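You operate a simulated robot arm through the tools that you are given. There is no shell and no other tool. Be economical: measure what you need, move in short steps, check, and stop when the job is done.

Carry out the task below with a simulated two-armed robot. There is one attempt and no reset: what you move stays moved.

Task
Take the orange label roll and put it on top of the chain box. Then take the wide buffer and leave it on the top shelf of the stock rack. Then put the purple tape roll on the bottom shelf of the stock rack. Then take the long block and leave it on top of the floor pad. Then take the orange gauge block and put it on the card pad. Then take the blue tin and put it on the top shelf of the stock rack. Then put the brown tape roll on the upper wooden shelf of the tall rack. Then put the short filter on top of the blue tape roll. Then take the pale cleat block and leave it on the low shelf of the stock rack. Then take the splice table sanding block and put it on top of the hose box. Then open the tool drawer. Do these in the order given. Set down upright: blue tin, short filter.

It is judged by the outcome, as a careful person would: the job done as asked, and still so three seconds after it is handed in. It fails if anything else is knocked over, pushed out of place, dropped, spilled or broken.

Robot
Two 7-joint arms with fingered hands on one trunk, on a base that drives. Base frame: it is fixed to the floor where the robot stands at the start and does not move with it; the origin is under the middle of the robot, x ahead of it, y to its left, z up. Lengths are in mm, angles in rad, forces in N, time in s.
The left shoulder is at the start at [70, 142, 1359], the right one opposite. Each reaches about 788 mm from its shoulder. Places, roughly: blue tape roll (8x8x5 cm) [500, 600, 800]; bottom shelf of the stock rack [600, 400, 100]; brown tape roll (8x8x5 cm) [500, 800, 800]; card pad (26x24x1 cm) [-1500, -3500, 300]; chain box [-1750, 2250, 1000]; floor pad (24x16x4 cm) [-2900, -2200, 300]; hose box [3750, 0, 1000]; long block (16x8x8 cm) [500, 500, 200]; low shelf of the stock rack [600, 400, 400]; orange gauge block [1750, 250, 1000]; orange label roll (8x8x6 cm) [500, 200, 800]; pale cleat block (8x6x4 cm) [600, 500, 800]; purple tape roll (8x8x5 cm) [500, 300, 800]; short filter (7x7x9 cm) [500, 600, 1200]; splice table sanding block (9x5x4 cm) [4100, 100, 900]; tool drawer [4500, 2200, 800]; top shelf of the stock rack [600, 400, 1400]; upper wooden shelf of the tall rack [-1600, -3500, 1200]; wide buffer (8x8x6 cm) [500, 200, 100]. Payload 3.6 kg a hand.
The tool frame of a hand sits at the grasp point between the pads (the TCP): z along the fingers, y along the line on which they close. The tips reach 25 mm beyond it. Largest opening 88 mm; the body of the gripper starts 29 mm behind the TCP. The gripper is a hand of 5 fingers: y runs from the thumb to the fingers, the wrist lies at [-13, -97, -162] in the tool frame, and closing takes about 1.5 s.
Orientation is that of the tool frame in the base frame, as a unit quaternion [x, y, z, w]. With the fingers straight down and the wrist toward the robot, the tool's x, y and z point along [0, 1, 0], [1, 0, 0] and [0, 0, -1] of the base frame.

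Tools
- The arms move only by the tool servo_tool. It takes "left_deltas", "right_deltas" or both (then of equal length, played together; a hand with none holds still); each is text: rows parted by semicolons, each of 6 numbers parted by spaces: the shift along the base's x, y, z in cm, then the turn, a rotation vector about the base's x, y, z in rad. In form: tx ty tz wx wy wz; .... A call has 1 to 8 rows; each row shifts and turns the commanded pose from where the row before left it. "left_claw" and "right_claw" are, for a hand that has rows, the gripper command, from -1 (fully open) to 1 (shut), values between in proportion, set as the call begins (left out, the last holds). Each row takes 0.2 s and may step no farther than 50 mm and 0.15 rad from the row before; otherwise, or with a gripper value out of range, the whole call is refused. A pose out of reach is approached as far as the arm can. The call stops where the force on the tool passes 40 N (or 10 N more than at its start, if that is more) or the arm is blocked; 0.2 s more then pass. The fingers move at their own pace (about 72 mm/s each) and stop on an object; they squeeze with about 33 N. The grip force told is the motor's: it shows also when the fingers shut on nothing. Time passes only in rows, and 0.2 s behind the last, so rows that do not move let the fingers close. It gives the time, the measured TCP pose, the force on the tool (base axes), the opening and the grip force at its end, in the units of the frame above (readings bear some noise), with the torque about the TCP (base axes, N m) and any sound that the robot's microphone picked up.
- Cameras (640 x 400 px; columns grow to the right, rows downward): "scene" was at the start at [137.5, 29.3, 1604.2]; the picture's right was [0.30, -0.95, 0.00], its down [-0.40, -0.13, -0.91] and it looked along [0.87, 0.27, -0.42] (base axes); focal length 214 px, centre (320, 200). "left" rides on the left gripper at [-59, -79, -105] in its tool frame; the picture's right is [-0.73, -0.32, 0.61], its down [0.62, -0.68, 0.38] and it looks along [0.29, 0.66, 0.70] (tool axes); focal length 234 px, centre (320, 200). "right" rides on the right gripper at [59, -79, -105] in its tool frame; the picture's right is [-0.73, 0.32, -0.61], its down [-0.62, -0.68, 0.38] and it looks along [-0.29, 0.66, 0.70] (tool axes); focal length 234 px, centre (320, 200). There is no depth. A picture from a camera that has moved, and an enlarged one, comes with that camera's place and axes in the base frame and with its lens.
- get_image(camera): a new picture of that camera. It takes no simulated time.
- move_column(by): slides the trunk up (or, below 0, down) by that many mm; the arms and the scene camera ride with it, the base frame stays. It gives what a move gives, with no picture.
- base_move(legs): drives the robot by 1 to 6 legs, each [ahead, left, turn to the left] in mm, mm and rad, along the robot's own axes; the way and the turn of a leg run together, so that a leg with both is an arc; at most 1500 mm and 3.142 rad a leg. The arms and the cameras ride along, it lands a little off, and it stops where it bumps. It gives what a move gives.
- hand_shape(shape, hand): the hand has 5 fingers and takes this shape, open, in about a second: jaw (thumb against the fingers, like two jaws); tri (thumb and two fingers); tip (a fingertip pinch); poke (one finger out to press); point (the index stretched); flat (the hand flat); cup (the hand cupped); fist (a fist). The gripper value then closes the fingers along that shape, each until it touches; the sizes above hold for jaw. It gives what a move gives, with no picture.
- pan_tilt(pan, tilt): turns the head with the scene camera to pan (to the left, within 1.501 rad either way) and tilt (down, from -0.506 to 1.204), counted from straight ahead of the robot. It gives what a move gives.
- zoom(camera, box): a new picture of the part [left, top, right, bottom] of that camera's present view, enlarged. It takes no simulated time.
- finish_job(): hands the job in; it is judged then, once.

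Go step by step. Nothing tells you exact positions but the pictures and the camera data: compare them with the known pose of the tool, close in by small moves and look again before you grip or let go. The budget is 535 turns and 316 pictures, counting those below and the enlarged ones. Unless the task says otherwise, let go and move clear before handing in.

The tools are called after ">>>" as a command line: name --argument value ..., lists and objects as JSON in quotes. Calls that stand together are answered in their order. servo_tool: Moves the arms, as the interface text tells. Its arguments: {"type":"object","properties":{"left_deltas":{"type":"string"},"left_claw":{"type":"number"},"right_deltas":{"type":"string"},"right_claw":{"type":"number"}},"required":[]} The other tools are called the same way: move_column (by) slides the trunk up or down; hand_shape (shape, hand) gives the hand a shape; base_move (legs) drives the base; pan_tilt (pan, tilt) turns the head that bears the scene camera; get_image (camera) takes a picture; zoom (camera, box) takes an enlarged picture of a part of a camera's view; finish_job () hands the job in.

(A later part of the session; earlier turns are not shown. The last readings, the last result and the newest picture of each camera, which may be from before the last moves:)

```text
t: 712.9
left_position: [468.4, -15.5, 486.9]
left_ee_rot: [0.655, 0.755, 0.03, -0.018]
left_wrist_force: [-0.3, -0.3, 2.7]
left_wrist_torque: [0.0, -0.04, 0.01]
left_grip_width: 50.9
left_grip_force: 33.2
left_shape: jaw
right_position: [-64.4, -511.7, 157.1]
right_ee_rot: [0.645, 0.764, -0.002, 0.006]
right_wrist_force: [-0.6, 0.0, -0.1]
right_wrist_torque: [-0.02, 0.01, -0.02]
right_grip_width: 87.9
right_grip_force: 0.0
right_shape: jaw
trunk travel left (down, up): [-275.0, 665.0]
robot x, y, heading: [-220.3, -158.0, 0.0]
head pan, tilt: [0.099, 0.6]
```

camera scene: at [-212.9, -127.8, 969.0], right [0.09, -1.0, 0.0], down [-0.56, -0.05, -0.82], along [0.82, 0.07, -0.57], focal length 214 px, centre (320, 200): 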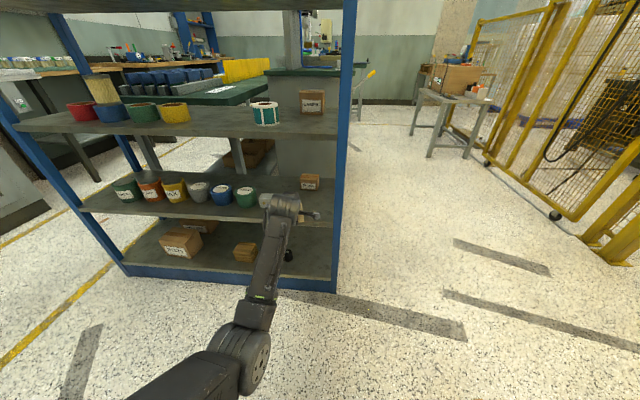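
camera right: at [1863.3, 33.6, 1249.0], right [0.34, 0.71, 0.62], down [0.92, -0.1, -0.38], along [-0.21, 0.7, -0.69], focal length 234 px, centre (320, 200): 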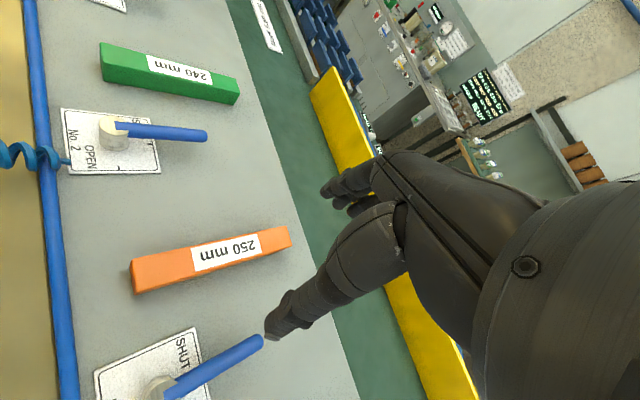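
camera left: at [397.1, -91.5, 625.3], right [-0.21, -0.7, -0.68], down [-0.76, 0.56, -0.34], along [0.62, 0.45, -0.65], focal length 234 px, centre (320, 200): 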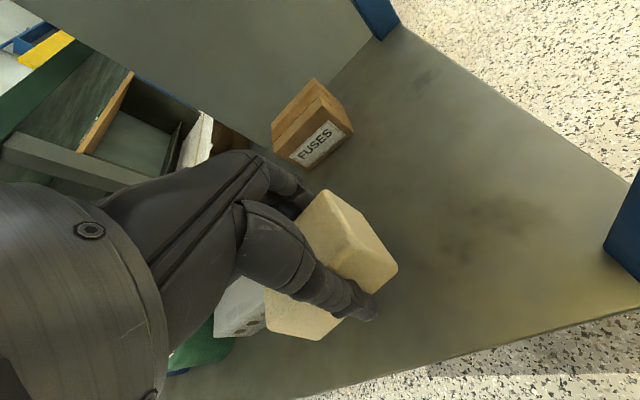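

Contact. A touch lower, then release and rise.

>>> servo_tool --left_deltas "0 0 -0.2 0 0 0; 0 0 0 0 0 0"

>>> servo_tool --left_deltas "0 0 0 0 0 0; 0 0 0 0 0 0; 0 0 0 0 0 0; 0 0 0 0 0 0; 0 0 1 0 0 0; 0 0 2 0 0 0; 0 0 1.5 0 0 0; 0 0 0 0 0 0" --left_claw -1

>>> get_image --camera "left"

```text
t: 713.5
left_position: [467.9, -16.4, 484.4]
left_ee_rot: [0.654, 0.756, 0.032, -0.016]
left_wrist_force: [1.4, 1.6, 13.5]
left_wrist_torque: [0.11, -0.24, -0.07]
left_grip_width: 50.8
left_grip_force: 32.6
left_shape: jaw
right_position: [-64.9, -512.1, 156.8]
right_ee_rot: [0.646, 0.764, -0.001, 0.007]
right_wrist_force: [0.0, -0.1, -0.4]
right_wrist_torque: [-0.02, -0.02, -0.01]
right_grip_width: 87.9
right_grip_force: 0.2
right_shape: jaw
trunk travel left (down, up): [-275.0, 665.0]
robot x, y, heading: [-221.2, -159.4, -0.002]
head pan, tilt: [0.099, 0.6]
```

```text
t: 715.3
left_position: [467.3, -16.6, 528.9]
left_ee_rot: [0.655, 0.754, 0.03, -0.018]
left_wrist_force: [0.0, -0.7, 0.1]
left_wrist_torque: [0.01, 0.0, 0.01]
left_grip_width: 87.6
left_grip_force: 0.1
left_shape: jaw
right_position: [-65.0, -511.5, 156.3]
right_ee_rot: [0.645, 0.764, -0.002, 0.006]
right_wrist_force: [-1.3, 0.8, -0.1]
right_wrist_torque: [0.01, -0.01, -0.02]
right_grip_width: 87.7
right_grip_force: 0.0
right_shape: jaw
trunk travel left (down, up): [-275.0, 665.0]
robot x, y, heading: [-219.3, -155.8, 0.003]
head pan, tilt: [0.099, 0.6]
```

```text
62 pictures are left
camera left: at [396.3, -93.6, 629.1], right [-0.21, -0.72, -0.66], down [-0.76, 0.55, -0.36], along [0.62, 0.43, -0.66], focal length 234 px, centre (320, 200)
```

left: 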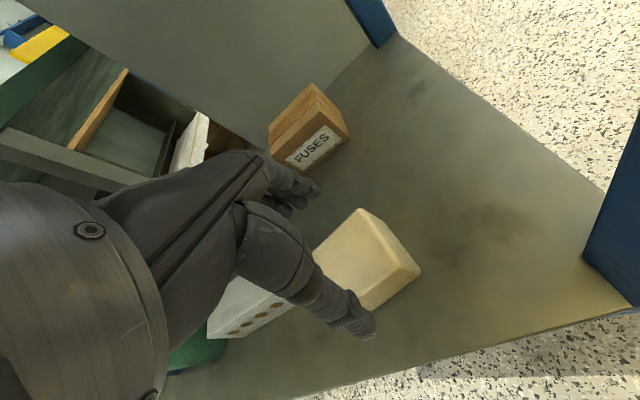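

The cleat block lies on the low shelf. I'll back out, tidy the arm, raise the trunk, and drive toward the splice table at (4100, 100).

>>> base_move --legs '[[-130, 0, 0]]'

>>> servo_tool --left_deltas "-4.5 0 0 -0.03 0 -0.07; -4.5 0 0 -0.03 0 -0.07; -4.5 0 0 0 0 0; -4.5 0 0 0 0 0; -4.5 0 0 0 0 0; -2 0 0 0 0 0; 0 0 0 0 0 0"

>>> move_column --by 400

>>> move_column --by 250

>>> base_move --legs '[[0, -830, 0], [1500, 0, 0], [350, 0, 0]]'

>>> pan_tilt --pan 0.1 --tilt 0.4

>>> get_image --camera "scene"

```text
t: 716.6
left_position: [340.6, -14.1, 531.0]
left_ee_rot: [0.654, 0.756, 0.029, -0.019]
left_wrist_force: [-0.7, -0.1, 0.7]
left_wrist_torque: [-0.01, 0.01, 0.02]
left_grip_width: 87.7
left_grip_force: 0.2
left_shape: jaw
right_position: [-191.4, -512.3, 156.9]
right_ee_rot: [0.645, 0.764, -0.003, 0.006]
right_wrist_force: [0.5, -0.3, -0.1]
right_wrist_torque: [-0.02, 0.0, -0.01]
right_grip_width: 87.5
right_grip_force: 0.1
right_shape: jaw
trunk travel left (down, up): [-275.0, 665.0]
robot x, y, heading: [-346.6, -159.3, 0.001]
head pan, tilt: [0.099, 0.6]
```

```text
t: 717.7
left_position: [240.4, 57.8, 466.7]
left_ee_rot: [0.676, 0.732, 0.078, -0.023]
left_wrist_force: [-0.3, -0.2, -0.2]
left_wrist_torque: [-0.01, -0.01, 0.03]
left_grip_width: 87.8
left_grip_force: 0.0
left_shape: jaw
left hand out of reach, approached as far as the arm can: row 1, 2, 3, 4, 5
right_position: [-191.3, -511.4, 157.1]
right_ee_rot: [0.644, 0.765, -0.002, 0.005]
right_wrist_force: [-0.6, 0.6, -0.7]
right_wrist_torque: [-0.01, 0.0, -0.01]
right_grip_width: 88.0
right_grip_force: 0.1
right_shape: jaw
trunk travel left (down, up): [-275.0, 665.0]
robot x, y, heading: [-348.6, -156.8, 0.0]
head pan, tilt: [0.099, 0.6]
stopped in row 5 (left hand): the arm was blocked; the commanded pose is now the measured one
```

```text
t: 721.5
left_position: [241.2, 57.1, 867.7]
left_ee_rot: [0.677, 0.732, 0.078, -0.023]
left_wrist_force: [-0.5, 0.0, -0.7]
left_wrist_torque: [0.02, 0.0, 0.01]
left_grip_width: 87.8
left_grip_force: 0.1
left_shape: jaw
right_position: [-189.9, -512.4, 556.6]
right_ee_rot: [0.645, 0.765, -0.002, 0.006]
right_wrist_force: [0.5, -0.1, 0.0]
right_wrist_torque: [0.0, -0.03, 0.0]
right_grip_width: 88.3
right_grip_force: 0.0
right_shape: jaw
trunk travel left (down, up): [-675.0, 265.0]
robot x, y, heading: [-346.7, -160.2, 0.004]
head pan, tilt: [0.099, 0.6]
```

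```text
t: 724.1
left_position: [241.0, 57.3, 1118.7]
left_ee_rot: [0.677, 0.732, 0.077, -0.022]
left_wrist_force: [-0.2, 0.3, 0.5]
left_wrist_torque: [-0.01, -0.03, 0.0]
left_grip_width: 87.7
left_grip_force: 0.1
left_shape: jaw
right_position: [-190.3, -512.0, 807.0]
right_ee_rot: [0.645, 0.764, -0.003, 0.005]
right_wrist_force: [0.3, -0.4, 1.2]
right_wrist_torque: [0.02, -0.02, -0.01]
right_grip_width: 87.7
right_grip_force: 0.0
right_shape: jaw
trunk travel left (down, up): [-925.0, 15.0]
robot x, y, heading: [-344.1, -156.6, 0.008]
head pan, tilt: [0.099, 0.6]
```

```text
t: 737.6
left_position: [2139.0, -826.5, 1118.8]
left_ee_rot: [0.688, 0.721, 0.079, -0.02]
left_wrist_force: [-0.7, -0.3, -0.8]
left_wrist_torque: [0.0, 0.0, -0.01]
left_grip_width: 87.8
left_grip_force: 0.0
left_shape: jaw
right_position: [1688.7, -1380.6, 805.8]
right_ee_rot: [0.657, 0.754, -0.002, 0.006]
right_wrist_force: [-0.5, 0.2, -0.4]
right_wrist_torque: [0.01, 0.01, 0.0]
right_grip_width: 87.9
right_grip_force: 0.1
right_shape: jaw
trunk travel left (down, up): [-925.0, 15.0]
robot x, y, heading: [1546.5, -1022.5, -0.031]
head pan, tilt: [0.099, 0.6]
```

```text
t: 738.3
left_position: [2140.6, -825.5, 1117.1]
left_ee_rot: [0.688, 0.721, 0.08, -0.022]
left_wrist_force: [-0.1, 1.1, -0.6]
left_wrist_torque: [-0.01, 0.03, 0.02]
left_grip_width: 88.0
left_grip_force: 0.0
left_shape: jaw
right_position: [1690.0, -1382.2, 806.9]
right_ee_rot: [0.657, 0.754, -0.002, 0.006]
right_wrist_force: [-0.2, -0.5, 1.2]
right_wrist_torque: [-0.01, -0.02, -0.02]
right_grip_width: 88.1
right_grip_force: 0.0
right_shape: jaw
trunk travel left (down, up): [-925.0, 15.0]
robot x, y, heading: [1544.2, -1022.7, -0.033]
head pan, tilt: [0.099, 0.4]
```

```text
61 pictures are left
camera scene: at [1687.7, -1017.2, 1637.1], right [0.07, -1.0, 0.0], down [-0.39, -0.03, -0.92], along [0.92, 0.06, -0.39], focal length 214 px, centre (320, 200)
```

scene: 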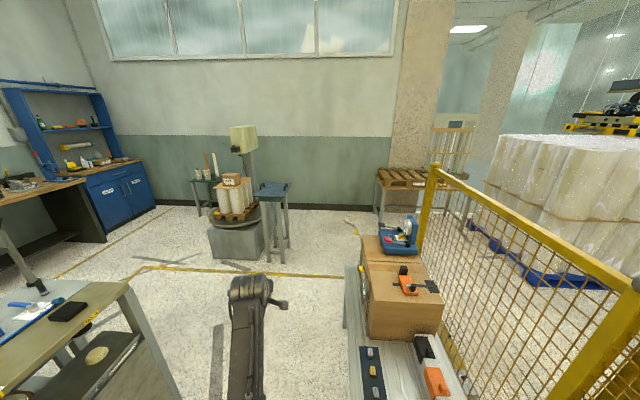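

The hose box seems to be the small carton on the roll stack ahead. I'll drive through the gap to get closer.

>>> base_move --legs '[[0, 500, 0.032], [1200, 0, 0]]'

>>> pan_tilt --pan 0.3 --tilt 0.4

>>> get_image --camera "scene"

```text
t: 747.0
left_position: [3359.0, -319.2, 1117.8]
left_ee_rot: [0.679, 0.73, 0.077, -0.022]
left_wrist_force: [-0.5, -0.2, -0.9]
left_wrist_torque: [-0.01, 0.01, 0.01]
left_grip_width: 87.8
left_grip_force: 0.1
left_shape: jaw
right_position: [2924.6, -886.6, 805.5]
right_ee_rot: [0.645, 0.764, -0.003, 0.006]
right_wrist_force: [0.0, -0.3, -0.5]
right_wrist_torque: [-0.01, 0.03, 0.0]
right_grip_width: 87.8
right_grip_force: 0.1
right_shape: jaw
trunk travel left (down, up): [-925.0, 15.0]
robot x, y, heading: [2771.6, -529.1, 0.002]
head pan, tilt: [0.099, 0.4]
```

```text
t: 747.7
left_position: [3359.5, -318.3, 1116.8]
left_ee_rot: [0.677, 0.731, 0.08, -0.023]
left_wrist_force: [-0.4, 0.7, 0.2]
left_wrist_torque: [0.0, 0.0, -0.03]
left_grip_width: 87.9
left_grip_force: 0.1
left_shape: jaw
right_position: [2925.8, -885.9, 806.3]
right_ee_rot: [0.645, 0.764, -0.003, 0.006]
right_wrist_force: [-1.1, -0.5, 0.4]
right_wrist_torque: [-0.02, 0.02, 0.02]
right_grip_width: 87.9
right_grip_force: 0.0
right_shape: jaw
trunk travel left (down, up): [-925.0, 15.0]
robot x, y, heading: [2768.4, -534.6, 0.002]
head pan, tilt: [0.3, 0.4]
```

```text
60 pictures are left
camera scene: at [2908.8, -504.4, 1637.3], right [0.3, -0.96, 0.0], down [-0.37, -0.11, -0.92], along [0.88, 0.27, -0.39], focal length 214 px, centre (320, 200)
```

scene: 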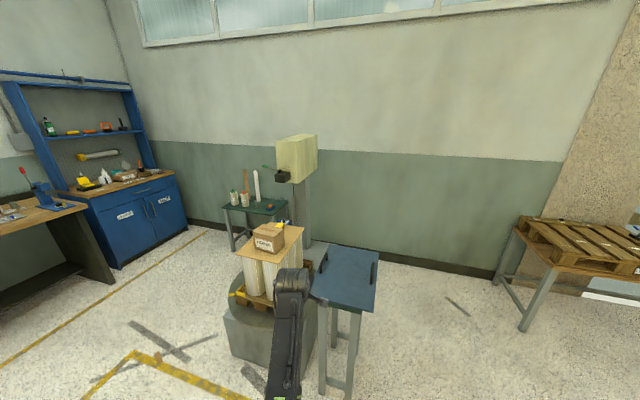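

>>> zoom --camera "scene" --box '[210, 160, 390, 290]'

```text
3.08 times, centred on (300, 225) of scene
camera zoom: at [2908.8, -504.4, 1637.3], right [0.3, -0.96, 0.0], down [-0.37, -0.11, -0.92], along [0.88, 0.27, -0.39], focal length 660 px, centre (382, 123)
```

zoom: 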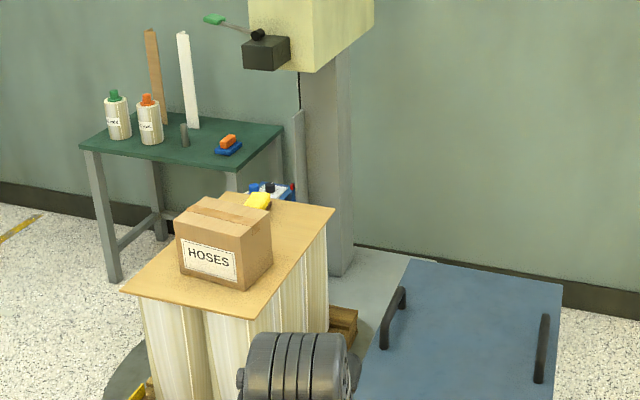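

The carton labelled HOSES is on the roll stack at about (3765, 47). The yellow item behind it, near (4063, 144), may be the sanding block. I'll move left for a clearer view.

>>> base_move --legs '[[0, 1000, 0], [500, 0, 0]]'

>>> pan_tilt --pan -0.5 --tilt 0.5

>>> get_image --camera "scene"

```text
t: 755.5
left_position: [3868.9, 678.9, 1118.9]
left_ee_rot: [0.677, 0.731, 0.078, -0.023]
left_wrist_force: [0.0, 0.2, -0.7]
left_wrist_torque: [0.03, 0.0, 0.0]
left_grip_width: 87.8
left_grip_force: 0.0
left_shape: jaw
right_position: [3438.4, 108.8, 806.4]
right_ee_rot: [0.644, 0.765, -0.001, 0.006]
right_wrist_force: [0.4, 0.2, 0.1]
right_wrist_torque: [-0.02, 0.02, -0.02]
right_grip_width: 87.9
right_grip_force: 0.1
right_shape: jaw
trunk travel left (down, up): [-925.0, 15.0]
robot x, y, heading: [3280.1, 462.3, 0.007]
head pan, tilt: [0.3, 0.4]
```

```text
t: 756.6
left_position: [3870.5, 678.9, 1118.3]
left_ee_rot: [0.676, 0.732, 0.079, -0.024]
left_wrist_force: [0.2, 0.3, 0.3]
left_wrist_torque: [0.02, 0.0, 0.02]
left_grip_width: 87.7
left_grip_force: 0.0
left_shape: jaw
right_position: [3438.6, 109.2, 805.9]
right_ee_rot: [0.644, 0.765, -0.003, 0.007]
right_wrist_force: [-0.5, 0.5, -1.0]
right_wrist_torque: [-0.03, 0.03, 0.01]
right_grip_width: 87.6
right_grip_force: 0.0
right_shape: jaw
trunk travel left (down, up): [-925.0, 15.0]
robot x, y, heading: [3283.0, 462.3, 0.012]
head pan, tilt: [-0.499, 0.499]
```

```text
58 pictures are left
camera scene: at [3411.5, 421.0, 1628.2], right [-0.47, -0.88, 0.0], down [-0.42, 0.23, -0.88], along [0.77, -0.42, -0.48], focal length 214 px, centre (320, 200)
```

scene: 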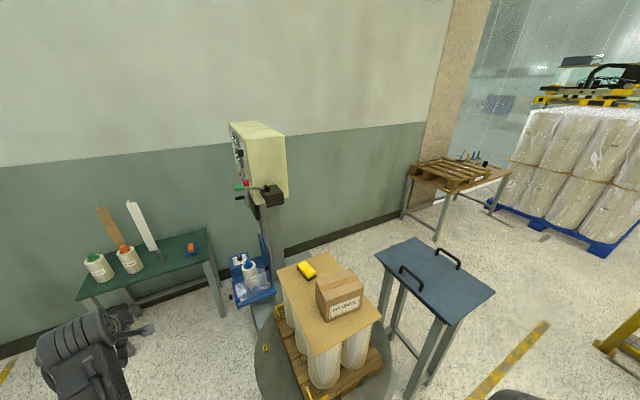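

>>> zoom --camera "scene" --box '[270, 240, 390, 340]'

>>> zoom --camera "scene" --box '[80, 190, 240, 310]'

```text
4.00 times, centred on (330, 290) of scene
camera zoom: at [3411.5, 421.0, 1628.2], right [-0.47, -0.88, 0.0], down [-0.42, 0.23, -0.88], along [0.77, -0.42, -0.48], focal length 858 px, centre (280, -160)
```

zoom: 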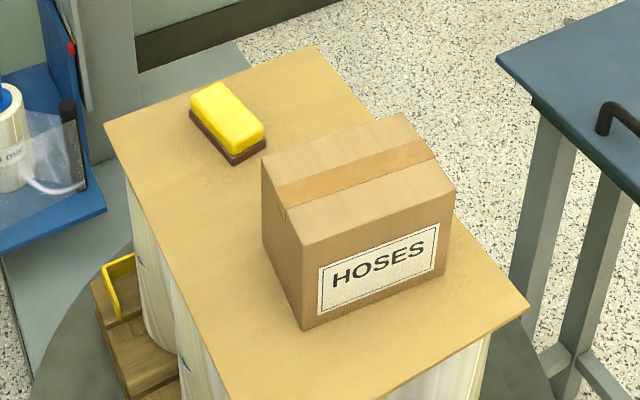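

```text
3.33 times, centred on (160, 250) of scene
camera zoom: at [3411.5, 421.0, 1628.2], right [-0.47, -0.88, 0.0], down [-0.42, 0.23, -0.88], along [0.77, -0.42, -0.48], focal length 715 px, centre (853, 33)
```

zoom: 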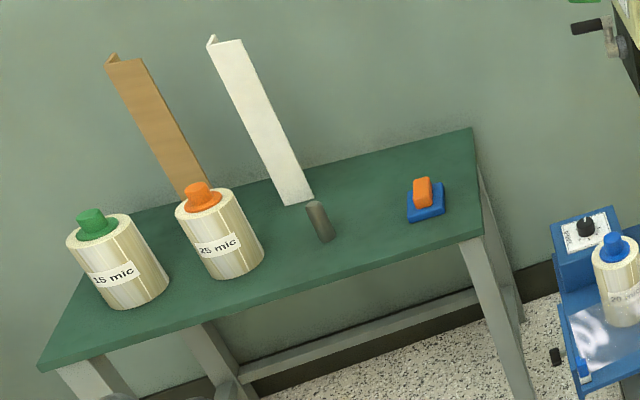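

The yellow block with the brown base at about (4055, 138, top z≈900) is the sanding block, and the HOSES box top is at (3850, 104, z≈985). I'll approach from the +y side, facing -y.

>>> base_move --legs '[[0, 390, 0], [0, 0, -1.58], [0, 615, 0]]'

>>> pan_tilt --pan 0.2 --tilt 0.6

>>> get_image --camera "scene"

```text
t: 765.9
left_position: [4094.6, 250.9, 1119.3]
left_ee_rot: [0.996, 0.033, 0.072, 0.04]
left_wrist_force: [0.0, 0.4, -0.2]
left_wrist_torque: [-0.03, -0.03, 0.03]
left_grip_width: 87.9
left_grip_force: 0.1
left_shape: jaw
right_position: [3531.2, 690.1, 807.1]
right_ee_rot: [0.997, 0.079, -0.005, 0.002]
right_wrist_force: [-0.1, -0.4, -0.8]
right_wrist_torque: [0.0, 0.0, 0.0]
right_grip_width: 88.1
right_grip_force: 0.0
right_shape: jaw
trunk travel left (down, up): [-925.0, 15.0]
robot x, y, heading: [3888.7, 839.9, -1.583]
head pan, tilt: [-0.499, 0.499]
```

```text
t: 767.0
left_position: [4096.4, 252.0, 1118.3]
left_ee_rot: [0.996, 0.033, 0.072, 0.04]
left_wrist_force: [-0.6, 0.6, 0.3]
left_wrist_torque: [0.0, 0.03, 0.03]
left_grip_width: 87.8
left_grip_force: 0.0
left_shape: jaw
right_position: [3530.7, 689.8, 806.5]
right_ee_rot: [0.997, 0.079, -0.004, 0.004]
right_wrist_force: [0.8, 0.2, 0.7]
right_wrist_torque: [0.04, -0.01, 0.02]
right_grip_width: 88.0
right_grip_force: 0.1
right_shape: jaw
trunk travel left (down, up): [-925.0, 15.0]
robot x, y, heading: [3883.1, 837.7, -1.58]
head pan, tilt: [0.201, 0.6]
```

```text
55 pictures are left
camera scene: at [3901.3, 707.6, 1619.1], right [-0.98, -0.19, 0.0], down [-0.11, 0.55, -0.83], along [0.16, -0.81, -0.56], focal length 214 px, centre (320, 200)
```

scene: 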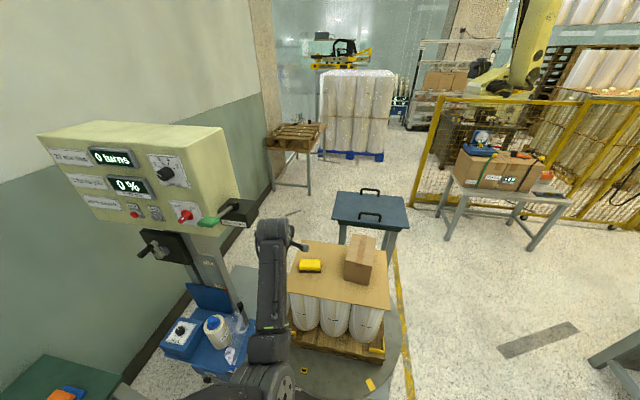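

>>> servo_tool --left_deltas "-1 -2 -3 0.025 0.049 0; -1 -2 -3 0.025 0.049 0; -1 -2 -3 0.025 0.049 0; -1 -2 -3.5 0 0 0; 0 -2 -3 0 0 0; 0 0 0 0 0 0"

>>> get_image --camera "left"

>>> zoom --camera "scene" --box '[240, 200, 420, 340]'

```text
t: 768.4
left_position: [4055.5, 152.2, 964.8]
left_ee_rot: [0.999, 0.033, 0.0, 0.0]
left_wrist_force: [-0.5, 0.0, 0.1]
left_wrist_torque: [0.01, 0.0, 0.03]
left_grip_width: 87.8
left_grip_force: 0.0
left_shape: jaw
right_position: [3531.5, 690.7, 809.1]
right_ee_rot: [0.997, 0.079, -0.006, 0.003]
right_wrist_force: [0.0, -0.2, 1.1]
right_wrist_torque: [-0.02, -0.02, 0.03]
right_grip_width: 87.6
right_grip_force: 0.1
right_shape: jaw
trunk travel left (down, up): [-925.0, 15.0]
robot x, y, heading: [3880.5, 842.8, -1.578]
head pan, tilt: [0.201, 0.6]
```

```text
54 pictures are left
camera left: at [3992.2, 226.9, 1070.0], right [-0.75, 0.27, -0.61], down [0.58, 0.72, -0.39], along [0.33, -0.64, -0.7], focal length 234 px, centre (320, 200)
```

left: 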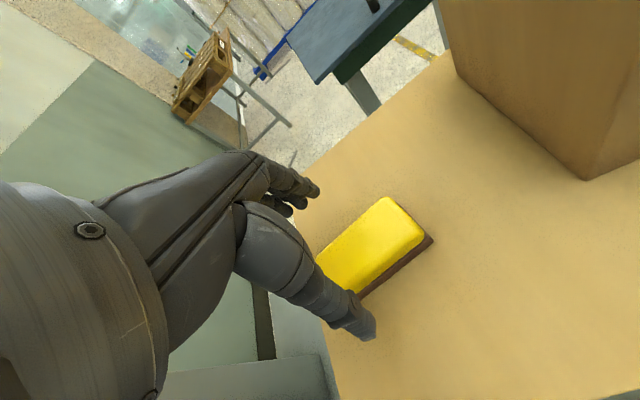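

```text
2.86 times, centred on (330, 270) of scene
camera zoom: at [3901.8, 708.2, 1619.1], right [-0.98, -0.19, 0.0], down [-0.11, 0.55, -0.83], along [0.16, -0.81, -0.56], focal length 613 px, centre (291, 0)
```

zoom: 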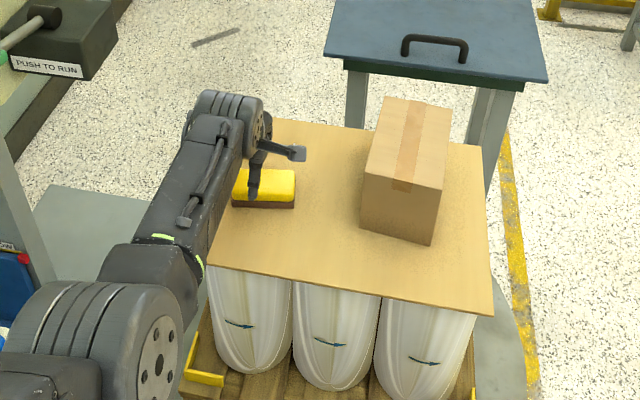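

>>> servo_tool --left_deltas "-0.9 -0.6 -2 0 0 0; 0 0 -2.5 0 0 0; 0 0 -1.5 0 0 0; 0 0 0 0 0 0"

>>> get_image --camera "left"

```text
t: 769.4
left_position: [4044.5, 163.5, 910.7]
left_ee_rot: [0.999, 0.032, 0.0, 0.001]
left_wrist_force: [-1.1, -0.2, -0.3]
left_wrist_torque: [-0.02, 0.01, 0.02]
left_grip_width: 87.9
left_grip_force: 0.0
left_shape: jaw
left hand out of reach, approached as far as the arm can: row 2, 3
right_position: [3532.5, 689.0, 806.0]
right_ee_rot: [0.997, 0.08, -0.004, 0.003]
right_wrist_force: [0.4, 0.1, 0.4]
right_wrist_torque: [0.02, -0.03, 0.02]
right_grip_width: 87.7
right_grip_force: 0.1
right_shape: jaw
trunk travel left (down, up): [-925.0, 15.0]
robot x, y, heading: [3886.0, 844.9, -1.579]
head pan, tilt: [0.201, 0.6]
```

```text
52 pictures are left
camera left: at [3981.3, 237.5, 1017.3], right [-0.75, 0.27, -0.61], down [0.58, 0.72, -0.38], along [0.33, -0.64, -0.7], focal length 234 px, centre (320, 200)
```

left: 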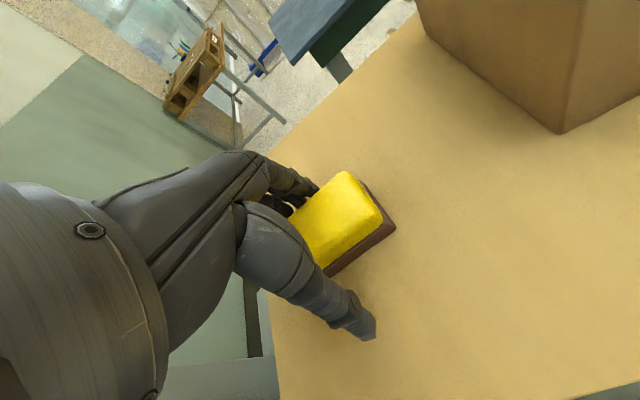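

>>> base_move --legs '[[20, 0, 0]]'

>>> servo_tool --left_deltas "0 0 -0.6 0 0 0; 0 0 -0.5 0 0 0; 0 0 0 0 0 0"

>>> get_image --camera "left"

```text
t: 770.2
left_position: [4045.0, 148.0, 914.9]
left_ee_rot: [0.999, 0.033, -0.001, 0.002]
left_wrist_force: [0.5, 0.3, -0.3]
left_wrist_torque: [-0.01, 0.02, 0.03]
left_grip_width: 87.8
left_grip_force: 0.2
left_shape: jaw
right_position: [3531.1, 673.9, 808.0]
right_ee_rot: [0.997, 0.079, -0.006, 0.005]
right_wrist_force: [-0.5, 0.4, 0.2]
right_wrist_torque: [0.0, 0.01, -0.01]
right_grip_width: 88.0
right_grip_force: 0.1
right_shape: jaw
trunk travel left (down, up): [-925.0, 15.0]
robot x, y, heading: [3887.9, 823.9, -1.582]
head pan, tilt: [0.201, 0.6]
```

```text
t: 771.0
left_position: [4051.1, 150.0, 902.1]
left_ee_rot: [0.999, 0.034, -0.001, -0.002]
left_wrist_force: [-0.9, -1.0, 0.2]
left_wrist_torque: [0.02, -0.01, 0.04]
left_grip_width: 88.0
left_grip_force: 0.0
left_shape: jaw
left hand out of reach, approached as far as the arm can: row 1, 2
right_position: [3532.0, 670.8, 806.9]
right_ee_rot: [0.997, 0.079, -0.005, 0.002]
right_wrist_force: [0.7, 1.1, 0.0]
right_wrist_torque: [0.0, 0.0, 0.0]
right_grip_width: 88.0
right_grip_force: 0.0
right_shape: jaw
trunk travel left (down, up): [-925.0, 15.0]
robot x, y, heading: [3888.1, 822.7, -1.579]
head pan, tilt: [0.201, 0.6]
```

```text
51 pictures are left
camera left: at [3985.7, 224.2, 1007.2], right [-0.75, 0.27, -0.61], down [0.58, 0.72, -0.38], along [0.33, -0.64, -0.7], focal length 234 px, centre (320, 200)
```

left: 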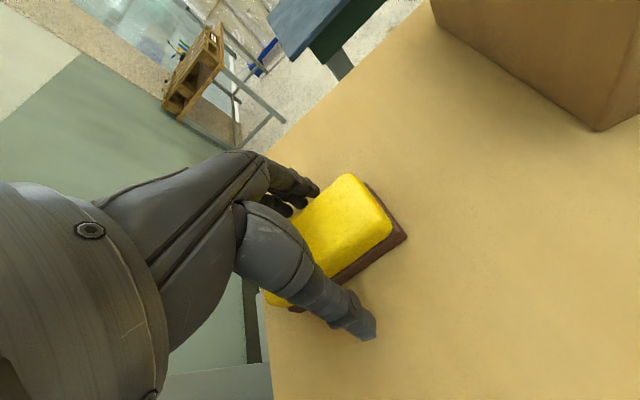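

Straddling well. Using the trunk for the last bit, then closing.

>>> move_column --by -9

>>> servo_tool --left_deltas "0 0 0 0 0 0; 0 0 0 0 0 0; 0 0 0 0 0 0; 0 0 0 0 0 0; 0 0 0 0 0 0; 0 0 0 0 0 0; 0 0 0 0 0 0" --left_claw 1

>>> move_column --by 24

>>> get_image --camera "left"

```text
t: 771.6
left_position: [4049.0, 151.4, 894.9]
left_ee_rot: [0.999, 0.033, 0.0, 0.001]
left_wrist_force: [0.5, 1.2, 6.5]
left_wrist_torque: [-0.34, -0.12, 0.02]
left_grip_width: 87.5
left_grip_force: 0.1
left_shape: jaw
right_position: [3531.6, 672.4, 798.7]
right_ee_rot: [0.997, 0.079, -0.005, 0.003]
right_wrist_force: [-0.3, -0.5, 0.3]
right_wrist_torque: [-0.03, -0.02, 0.0]
right_grip_width: 88.0
right_grip_force: 0.1
right_shape: jaw
trunk travel left (down, up): [-916.0, 24.0]
robot x, y, heading: [3887.3, 824.2, -1.576]
head pan, tilt: [0.201, 0.6]
```

```text
t: 773.2
left_position: [4047.6, 151.9, 896.0]
left_ee_rot: [0.999, 0.033, -0.001, 0.002]
left_wrist_force: [0.9, -3.0, 16.1]
left_wrist_torque: [-0.28, 0.13, -0.01]
left_grip_width: 41.2
left_grip_force: 33.1
left_shape: jaw
right_position: [3531.5, 672.0, 799.0]
right_ee_rot: [0.997, 0.08, -0.004, 0.003]
right_wrist_force: [0.3, -0.2, 0.4]
right_wrist_torque: [-0.01, -0.02, 0.01]
right_grip_width: 88.3
right_grip_force: 0.1
right_shape: jaw
trunk travel left (down, up): [-916.0, 24.0]
robot x, y, heading: [3888.3, 825.3, -1.578]
head pan, tilt: [0.201, 0.6]
```

```text
t: 773.9
left_position: [4049.3, 150.5, 916.3]
left_ee_rot: [0.999, 0.033, -0.001, -0.001]
left_wrist_force: [0.1, 0.2, -1.3]
left_wrist_torque: [0.03, -0.01, -0.01]
left_grip_width: 40.7
left_grip_force: 32.9
left_shape: jaw
right_position: [3530.8, 672.2, 821.9]
right_ee_rot: [0.997, 0.08, -0.005, 0.002]
right_wrist_force: [-0.7, -0.6, -0.9]
right_wrist_torque: [0.01, 0.02, -0.01]
right_grip_width: 88.4
right_grip_force: 0.1
right_shape: jaw
trunk travel left (down, up): [-940.0, 0.0]
robot x, y, heading: [3889.4, 822.1, -1.583]
head pan, tilt: [0.201, 0.6]
```

```text
50 pictures are left
camera left: at [3985.5, 225.7, 1022.6], right [-0.75, 0.27, -0.61], down [0.58, 0.72, -0.38], along [0.33, -0.64, -0.7], focal length 234 px, centre (320, 200)
```

left: 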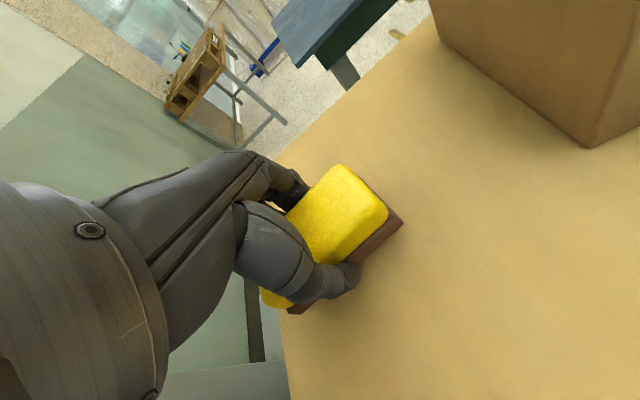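

Held. Raising, then moving the base so the block is over the HOSES box.

>>> servo_tool --left_deltas "0 0 4 0 0 0; 0 0 4 0 0 0; 0 0 4 0 0 0; 0 0 3 0 0 0; 0 0 0 0 0 0"

>>> base_move --legs '[[0, -192, 0.005], [42, 0, 0]]'

>>> get_image --camera "left"

>>> zoom --camera "scene" --box '[200, 180, 380, 320]'

```text
t: 775.1
left_position: [4044.6, 91.3, 1040.1]
left_ee_rot: [0.999, 0.033, -0.001, -0.001]
left_wrist_force: [0.5, 0.5, -1.7]
left_wrist_torque: [-0.02, -0.04, -0.01]
left_grip_width: 40.7
left_grip_force: 33.1
left_shape: jaw
left hand out of reach, approached as far as the arm can: row 1, 2, 3, 4
right_position: [3532.1, 670.6, 822.4]
right_ee_rot: [0.997, 0.08, -0.005, 0.002]
right_wrist_force: [-0.4, 0.1, -0.4]
right_wrist_torque: [0.02, -0.01, 0.01]
right_grip_width: 87.7
right_grip_force: 0.0
right_shape: jaw
trunk travel left (down, up): [-940.0, 0.0]
robot x, y, heading: [3886.5, 822.6, -1.586]
head pan, tilt: [0.201, 0.6]
```

```text
t: 777.1
left_position: [3850.3, 59.7, 1045.7]
left_ee_rot: [0.999, 0.034, -0.001, 0.003]
left_wrist_force: [0.7, 0.1, -1.3]
left_wrist_torque: [0.0, 0.02, -0.02]
left_grip_width: 41.1
left_grip_force: 32.5
left_shape: jaw
right_position: [3335.3, 636.5, 823.0]
right_ee_rot: [0.997, 0.08, -0.007, 0.006]
right_wrist_force: [0.6, 0.6, -0.3]
right_wrist_torque: [-0.04, -0.03, 0.0]
right_grip_width: 87.9
right_grip_force: 0.1
right_shape: jaw
trunk travel left (down, up): [-940.0, 0.0]
robot x, y, heading: [3686.4, 782.7, -1.58]
head pan, tilt: [0.201, 0.6]
```

```text
49 pictures are left
camera left: at [3786.3, 135.3, 1150.0], right [-0.75, 0.27, -0.61], down [0.57, 0.72, -0.39], along [0.33, -0.64, -0.69], focal length 234 px, centre (320, 200)
```

left: 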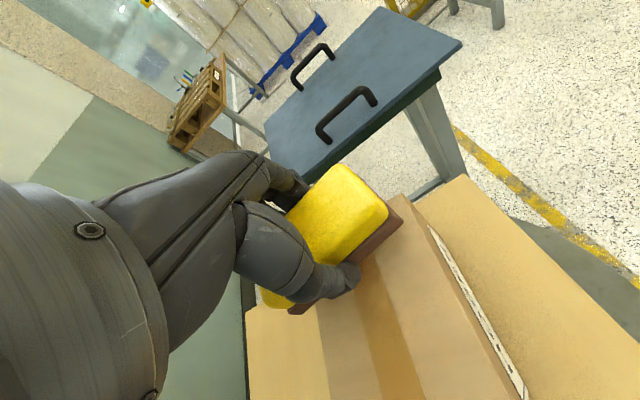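

```text
2.86 times, centred on (290, 250) of scene
camera zoom: at [3707.2, 660.3, 1635.0], right [-0.98, -0.19, 0.0], down [-0.11, 0.55, -0.83], along [0.16, -0.81, -0.56], focal length 613 px, centre (406, 57)
```

zoom: 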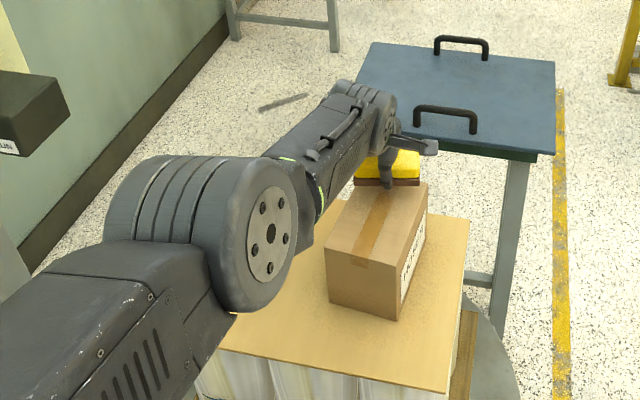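

>>> servo_tool --left_deltas "0 2.5 0 0 0 0; 0 2.3 0 0 0 0; 0 0 -1 0 0 0; 0 0 0 0 0 0"

>>> get_image --camera "left"

>>> zoom --camera "scene" --box '[240, 180, 360, 280]'

```text
t: 778.1
left_position: [3848.5, 63.3, 1016.0]
left_ee_rot: [0.999, 0.034, -0.001, 0.0]
left_wrist_force: [-0.8, -0.9, 1.3]
left_wrist_torque: [-0.09, 0.07, -0.02]
left_grip_width: 40.6
left_grip_force: 32.9
left_shape: jaw
left hand out of reach, approached as far as the arm can: row 1, 2, 3
right_position: [3334.7, 633.6, 822.4]
right_ee_rot: [0.997, 0.08, -0.005, 0.003]
right_wrist_force: [0.1, -0.3, 0.0]
right_wrist_torque: [0.01, -0.02, 0.0]
right_grip_width: 88.0
right_grip_force: 0.1
right_shape: jaw
trunk travel left (down, up): [-940.0, 0.0]
robot x, y, heading: [3691.6, 783.9, -1.574]
head pan, tilt: [0.201, 0.6]
```

```text
47 pictures are left
camera left: at [3783.3, 138.1, 1120.9], right [-0.75, 0.27, -0.61], down [0.57, 0.72, -0.38], along [0.33, -0.64, -0.7], focal length 234 px, centre (320, 200)
```

left: 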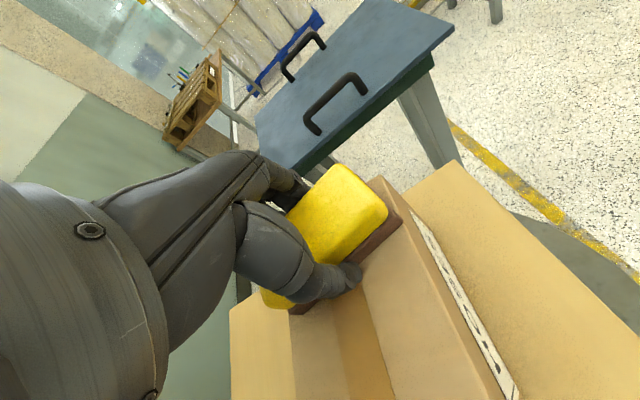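

```text
4.00 times, centred on (300, 230) of scene
camera zoom: at [3704.8, 650.6, 1634.2], right [-0.98, -0.19, 0.0], down [-0.11, 0.55, -0.83], along [0.16, -0.81, -0.56], focal length 858 px, centre (400, 80)
```

zoom: 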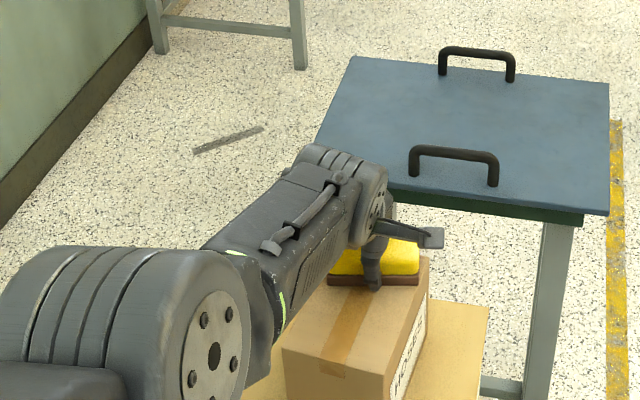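

>>> servo_tool --left_deltas "0 1.5 1.2 0 0 0; 0 1.5 0.8 0 0 0; 0 1.5 0.5 0 0 0; 0 0 0 0 0 0"

```text
t: 779.1
left_position: [3846.9, 58.5, 1023.1]
left_ee_rot: [0.999, 0.034, -0.001, -0.002]
left_wrist_force: [-0.5, 0.3, -1.7]
left_wrist_torque: [-0.02, -0.02, -0.01]
left_grip_width: 40.7
left_grip_force: 33.0
left_shape: jaw
left hand out of reach, approached as far as the arm can: row 1, 2, 3
right_position: [3335.3, 631.8, 821.1]
right_ee_rot: [0.997, 0.081, -0.005, 0.001]
right_wrist_force: [-0.3, 0.3, 0.1]
right_wrist_torque: [0.02, 0.05, 0.0]
right_grip_width: 87.9
right_grip_force: 0.1
right_shape: jaw
trunk travel left (down, up): [-940.0, 0.0]
robot x, y, heading: [3689.1, 781.3, -1.575]
head pan, tilt: [0.201, 0.6]
```

>>> base_move --legs '[[-48, 0, 0]]'

>>> zoom --camera "scene" --box '[240, 180, 360, 280]'

>>> get_image --camera "left"

```text
t: 780.0
left_position: [3847.0, 101.1, 1017.9]
left_ee_rot: [0.999, 0.034, -0.001, -0.005]
left_wrist_force: [0.7, -0.4, -1.9]
left_wrist_torque: [0.06, 0.02, -0.01]
left_grip_width: 40.6
left_grip_force: 32.9
left_shape: jaw
right_position: [3334.6, 673.9, 820.9]
right_ee_rot: [0.997, 0.081, -0.005, -0.002]
right_wrist_force: [-0.4, -0.1, -0.8]
right_wrist_torque: [0.05, 0.02, -0.02]
right_grip_width: 87.8
right_grip_force: 0.0
right_shape: jaw
trunk travel left (down, up): [-940.0, 0.0]
robot x, y, heading: [3691.1, 828.3, -1.576]
head pan, tilt: [0.201, 0.6]
```

```text
4.00 times, centred on (300, 230) of scene
camera zoom: at [3705.6, 685.2, 1632.9], right [-0.98, -0.19, 0.0], down [-0.11, 0.56, -0.82], along [0.16, -0.81, -0.57], focal length 858 px, centre (400, 80)
```

zoom: 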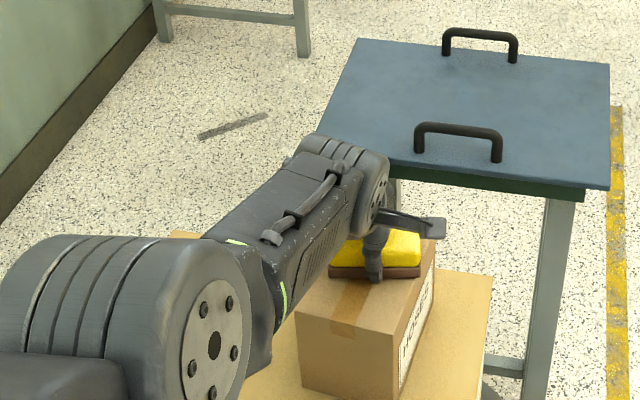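

```text
44 pictures are left
camera left: at [3782.8, 173.8, 1123.7], right [-0.75, 0.28, -0.6], down [0.58, 0.73, -0.38], along [0.33, -0.63, -0.7], focal length 234 px, centre (320, 200)
```

left: 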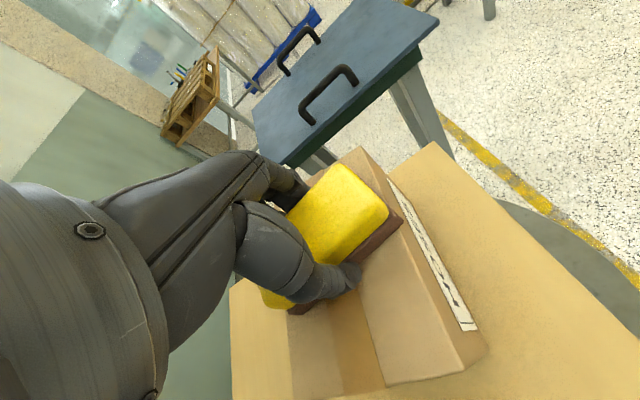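

>>> base_move --legs '[[-14, 0, 0]]'

>>> move_column --by -4

>>> move_column --by -3

```text
t: 780.8
left_position: [3848.1, 117.6, 1022.0]
left_ee_rot: [0.999, 0.035, -0.001, -0.003]
left_wrist_force: [0.5, -0.3, -1.6]
left_wrist_torque: [-0.01, -0.02, -0.02]
left_grip_width: 40.6
left_grip_force: 32.6
left_shape: jaw
right_position: [3335.4, 689.8, 822.5]
right_ee_rot: [0.997, 0.08, -0.005, 0.001]
right_wrist_force: [0.2, -0.3, 1.2]
right_wrist_torque: [0.0, -0.02, 0.0]
right_grip_width: 88.0
right_grip_force: 0.1
right_shape: jaw
trunk travel left (down, up): [-940.0, 0.0]
robot x, y, heading: [3694.4, 842.3, -1.579]
head pan, tilt: [0.201, 0.6]
```

```text
t: 781.3
left_position: [3846.8, 119.7, 1018.3]
left_ee_rot: [0.999, 0.034, -0.002, -0.002]
left_wrist_force: [0.4, 0.3, -1.1]
left_wrist_torque: [0.0, 0.01, -0.02]
left_grip_width: 40.3
left_grip_force: 32.8
left_shape: jaw
right_position: [3335.6, 691.3, 817.9]
right_ee_rot: [0.997, 0.08, -0.005, 0.002]
right_wrist_force: [0.0, 0.2, 0.0]
right_wrist_torque: [-0.02, -0.01, 0.01]
right_grip_width: 87.7
right_grip_force: 0.0
right_shape: jaw
trunk travel left (down, up): [-936.0, 4.0]
robot x, y, heading: [3685.3, 843.7, -1.577]
head pan, tilt: [0.201, 0.6]
```

```text
t: 781.9
left_position: [3846.2, 120.3, 1015.5]
left_ee_rot: [0.999, 0.034, -0.002, -0.002]
left_wrist_force: [0.0, -0.6, -1.1]
left_wrist_torque: [-0.02, -0.02, 0.02]
left_grip_width: 40.5
left_grip_force: 33.1
left_shape: jaw
right_position: [3335.1, 692.2, 814.0]
right_ee_rot: [0.997, 0.08, -0.005, 0.002]
right_wrist_force: [0.2, 0.0, -0.4]
right_wrist_torque: [0.02, -0.01, 0.0]
right_grip_width: 88.2
right_grip_force: 0.0
right_shape: jaw
trunk travel left (down, up): [-933.0, 7.0]
robot x, y, heading: [3689.7, 844.4, -1.578]
head pan, tilt: [0.201, 0.6]
```

>>> move_column --by -3

>>> move_column --by -3

```text
t: 782.4
left_position: [3846.8, 120.9, 1015.3]
left_ee_rot: [0.999, 0.033, -0.001, 0.001]
left_wrist_force: [0.3, -3.0, 8.6]
left_wrist_torque: [-0.24, 0.07, 0.0]
left_grip_width: 40.8
left_grip_force: 33.1
left_shape: jaw
right_position: [3334.7, 692.6, 811.7]
right_ee_rot: [0.997, 0.08, -0.005, 0.003]
right_wrist_force: [0.3, -0.3, 0.1]
right_wrist_torque: [0.02, 0.01, 0.08]
right_grip_width: 88.0
right_grip_force: 0.0
right_shape: jaw
trunk travel left (down, up): [-930.0, 10.0]
robot x, y, heading: [3687.8, 844.9, -1.579]
head pan, tilt: [0.201, 0.6]
```

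```text
t: 782.9
left_position: [3846.4, 121.5, 1015.4]
left_ee_rot: [0.999, 0.034, -0.001, 0.003]
left_wrist_force: [2.0, -5.2, 26.0]
left_wrist_torque: [-0.25, 0.06, -0.02]
left_grip_width: 41.2
left_grip_force: 33.1
left_shape: jaw
right_position: [3335.1, 694.3, 809.4]
right_ee_rot: [0.997, 0.08, -0.005, 0.004]
right_wrist_force: [1.1, -0.1, 0.7]
right_wrist_torque: [-0.04, -0.02, -0.01]
right_grip_width: 88.0
right_grip_force: 0.0
right_shape: jaw
trunk travel left (down, up): [-927.0, 13.0]
robot x, y, heading: [3688.8, 845.6, -1.576]
head pan, tilt: [0.201, 0.6]
```

Firm contact with the box top. Easing up, opening, and rising.

>>> move_column --by 3

>>> servo_tool --left_deltas "0 0 0 0 0 0; 0 0 0 0 0 0; 0 0 0 0 0 0; 0 0 0 0 0 0; 0 0 0 0 0 0" --left_claw -1

>>> move_column --by 10

>>> get_image --camera "left"

```text
t: 783.4
left_position: [3845.8, 123.1, 1017.2]
left_ee_rot: [0.999, 0.035, -0.001, 0.0]
left_wrist_force: [0.9, -6.3, 18.9]
left_wrist_torque: [-0.69, 0.05, 0.01]
left_grip_width: 41.6
left_grip_force: 33.1
left_shape: jaw
right_position: [3334.4, 694.0, 811.8]
right_ee_rot: [0.997, 0.08, -0.005, 0.004]
right_wrist_force: [0.4, -0.3, 1.2]
right_wrist_torque: [0.0, -0.02, -0.02]
right_grip_width: 88.0
right_grip_force: 0.1
right_shape: jaw
trunk travel left (down, up): [-930.0, 10.0]
robot x, y, heading: [3692.1, 843.1, -1.576]
head pan, tilt: [0.201, 0.6]
```

```text
t: 784.6
left_position: [3847.5, 123.3, 1013.6]
left_ee_rot: [0.999, 0.034, -0.001, 0.0]
left_wrist_force: [-1.3, 2.2, 9.4]
left_wrist_torque: [-0.46, -0.09, -0.02]
left_grip_width: 85.6
left_grip_force: 0.0
left_shape: jaw
right_position: [3336.0, 693.7, 812.2]
right_ee_rot: [0.997, 0.081, -0.004, 0.004]
right_wrist_force: [0.0, 0.0, -0.9]
right_wrist_torque: [0.05, -0.02, 0.0]
right_grip_width: 88.0
right_grip_force: 0.1
right_shape: jaw
trunk travel left (down, up): [-930.0, 10.0]
robot x, y, heading: [3688.1, 845.0, -1.582]
head pan, tilt: [0.201, 0.6]
```

```text
t: 785.2
left_position: [3846.9, 121.0, 1022.6]
left_ee_rot: [0.999, 0.034, -0.001, -0.001]
left_wrist_force: [0.3, -0.4, 0.0]
left_wrist_torque: [-0.01, -0.01, -0.01]
left_grip_width: 87.6
left_grip_force: 0.1
left_shape: jaw
right_position: [3334.6, 692.2, 822.5]
right_ee_rot: [0.997, 0.08, -0.005, 0.002]
right_wrist_force: [1.0, -0.1, 0.0]
right_wrist_torque: [0.01, 0.03, -0.02]
right_grip_width: 87.7
right_grip_force: 0.1
right_shape: jaw
trunk travel left (down, up): [-940.0, 0.0]
robot x, y, heading: [3687.3, 845.3, -1.58]
head pan, tilt: [0.201, 0.6]
```

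```text
43 pictures are left
camera left: at [3783.0, 195.2, 1128.5], right [-0.75, 0.27, -0.6], down [0.57, 0.72, -0.38], along [0.33, -0.63, -0.7], focal length 234 px, centre (320, 200)
```

left: 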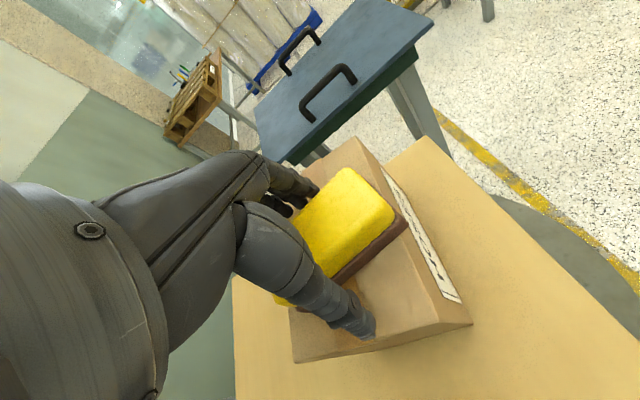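

Released. The arm is at its reach limit, so I'll rise in tiny steps and watch for sideways drift.

>>> servo_tool --left_deltas "0 0 0.4 0 0 0; 0 0 0 0 0 0"

```text
t: 785.8
left_position: [3848.1, 118.7, 1027.2]
left_ee_rot: [0.999, 0.034, -0.001, -0.003]
left_wrist_force: [0.3, -0.1, -1.0]
left_wrist_torque: [-0.06, -0.01, 0.01]
left_grip_width: 87.5
left_grip_force: 0.1
left_shape: jaw
right_position: [3335.1, 692.1, 822.4]
right_ee_rot: [0.997, 0.08, -0.006, 0.002]
right_wrist_force: [-0.5, 0.6, 0.0]
right_wrist_torque: [0.0, -0.02, 0.0]
right_grip_width: 88.0
right_grip_force: 0.2
right_shape: jaw
trunk travel left (down, up): [-940.0, 0.0]
robot x, y, heading: [3687.6, 845.3, -1.578]
head pan, tilt: [0.201, 0.6]
```

>>> servo_tool --left_deltas "0 0 0.8 0 0 0; 0 0.2 0.8 0 0 0; 0 0 0 0 0 0"

>>> servo_tool --left_deltas "0 0 1 0 0 0; 0 0 1.5 0 0 0; 0 0 2 0 0 0; 0 0 0 0 0 0"

>>> get_image --camera "left"

```text
t: 786.6
left_position: [3845.9, 114.4, 1039.5]
left_ee_rot: [0.999, 0.034, -0.001, -0.002]
left_wrist_force: [-0.5, 0.0, 0.0]
left_wrist_torque: [0.02, 0.01, -0.01]
left_grip_width: 87.9
left_grip_force: 0.1
left_shape: jaw
left hand out of reach, approached as far as the arm can: row 1, 2
right_position: [3334.4, 691.7, 821.0]
right_ee_rot: [0.997, 0.08, -0.005, 0.002]
right_wrist_force: [0.3, 0.9, -0.7]
right_wrist_torque: [0.0, 0.02, -0.01]
right_grip_width: 87.9
right_grip_force: 0.0
right_shape: jaw
trunk travel left (down, up): [-940.0, 0.0]
robot x, y, heading: [3689.5, 844.3, -1.577]
head pan, tilt: [0.201, 0.6]
```

```text
t: 787.6
left_position: [3846.9, 100.9, 1080.7]
left_ee_rot: [0.999, 0.034, -0.001, -0.003]
left_wrist_force: [0.0, -0.5, 0.1]
left_wrist_torque: [-0.03, 0.01, 0.04]
left_grip_width: 87.5
left_grip_force: 0.1
left_shape: jaw
left hand out of reach, approached as far as the arm can: row 1, 2, 3
right_position: [3335.6, 691.5, 822.2]
right_ee_rot: [0.997, 0.08, -0.005, 0.002]
right_wrist_force: [0.4, 0.1, -0.4]
right_wrist_torque: [-0.02, 0.0, 0.0]
right_grip_width: 87.7
right_grip_force: 0.0
right_shape: jaw
trunk travel left (down, up): [-940.0, 0.0]
robot x, y, heading: [3691.3, 843.7, -1.581]
head pan, tilt: [0.201, 0.6]
```

```text
42 pictures are left
camera left: at [3782.2, 175.5, 1186.1], right [-0.75, 0.27, -0.6], down [0.57, 0.72, -0.38], along [0.33, -0.63, -0.7], focal length 234 px, centre (320, 200)
```

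left: 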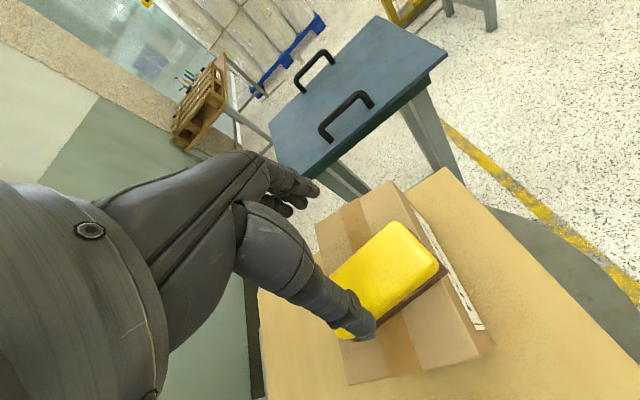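

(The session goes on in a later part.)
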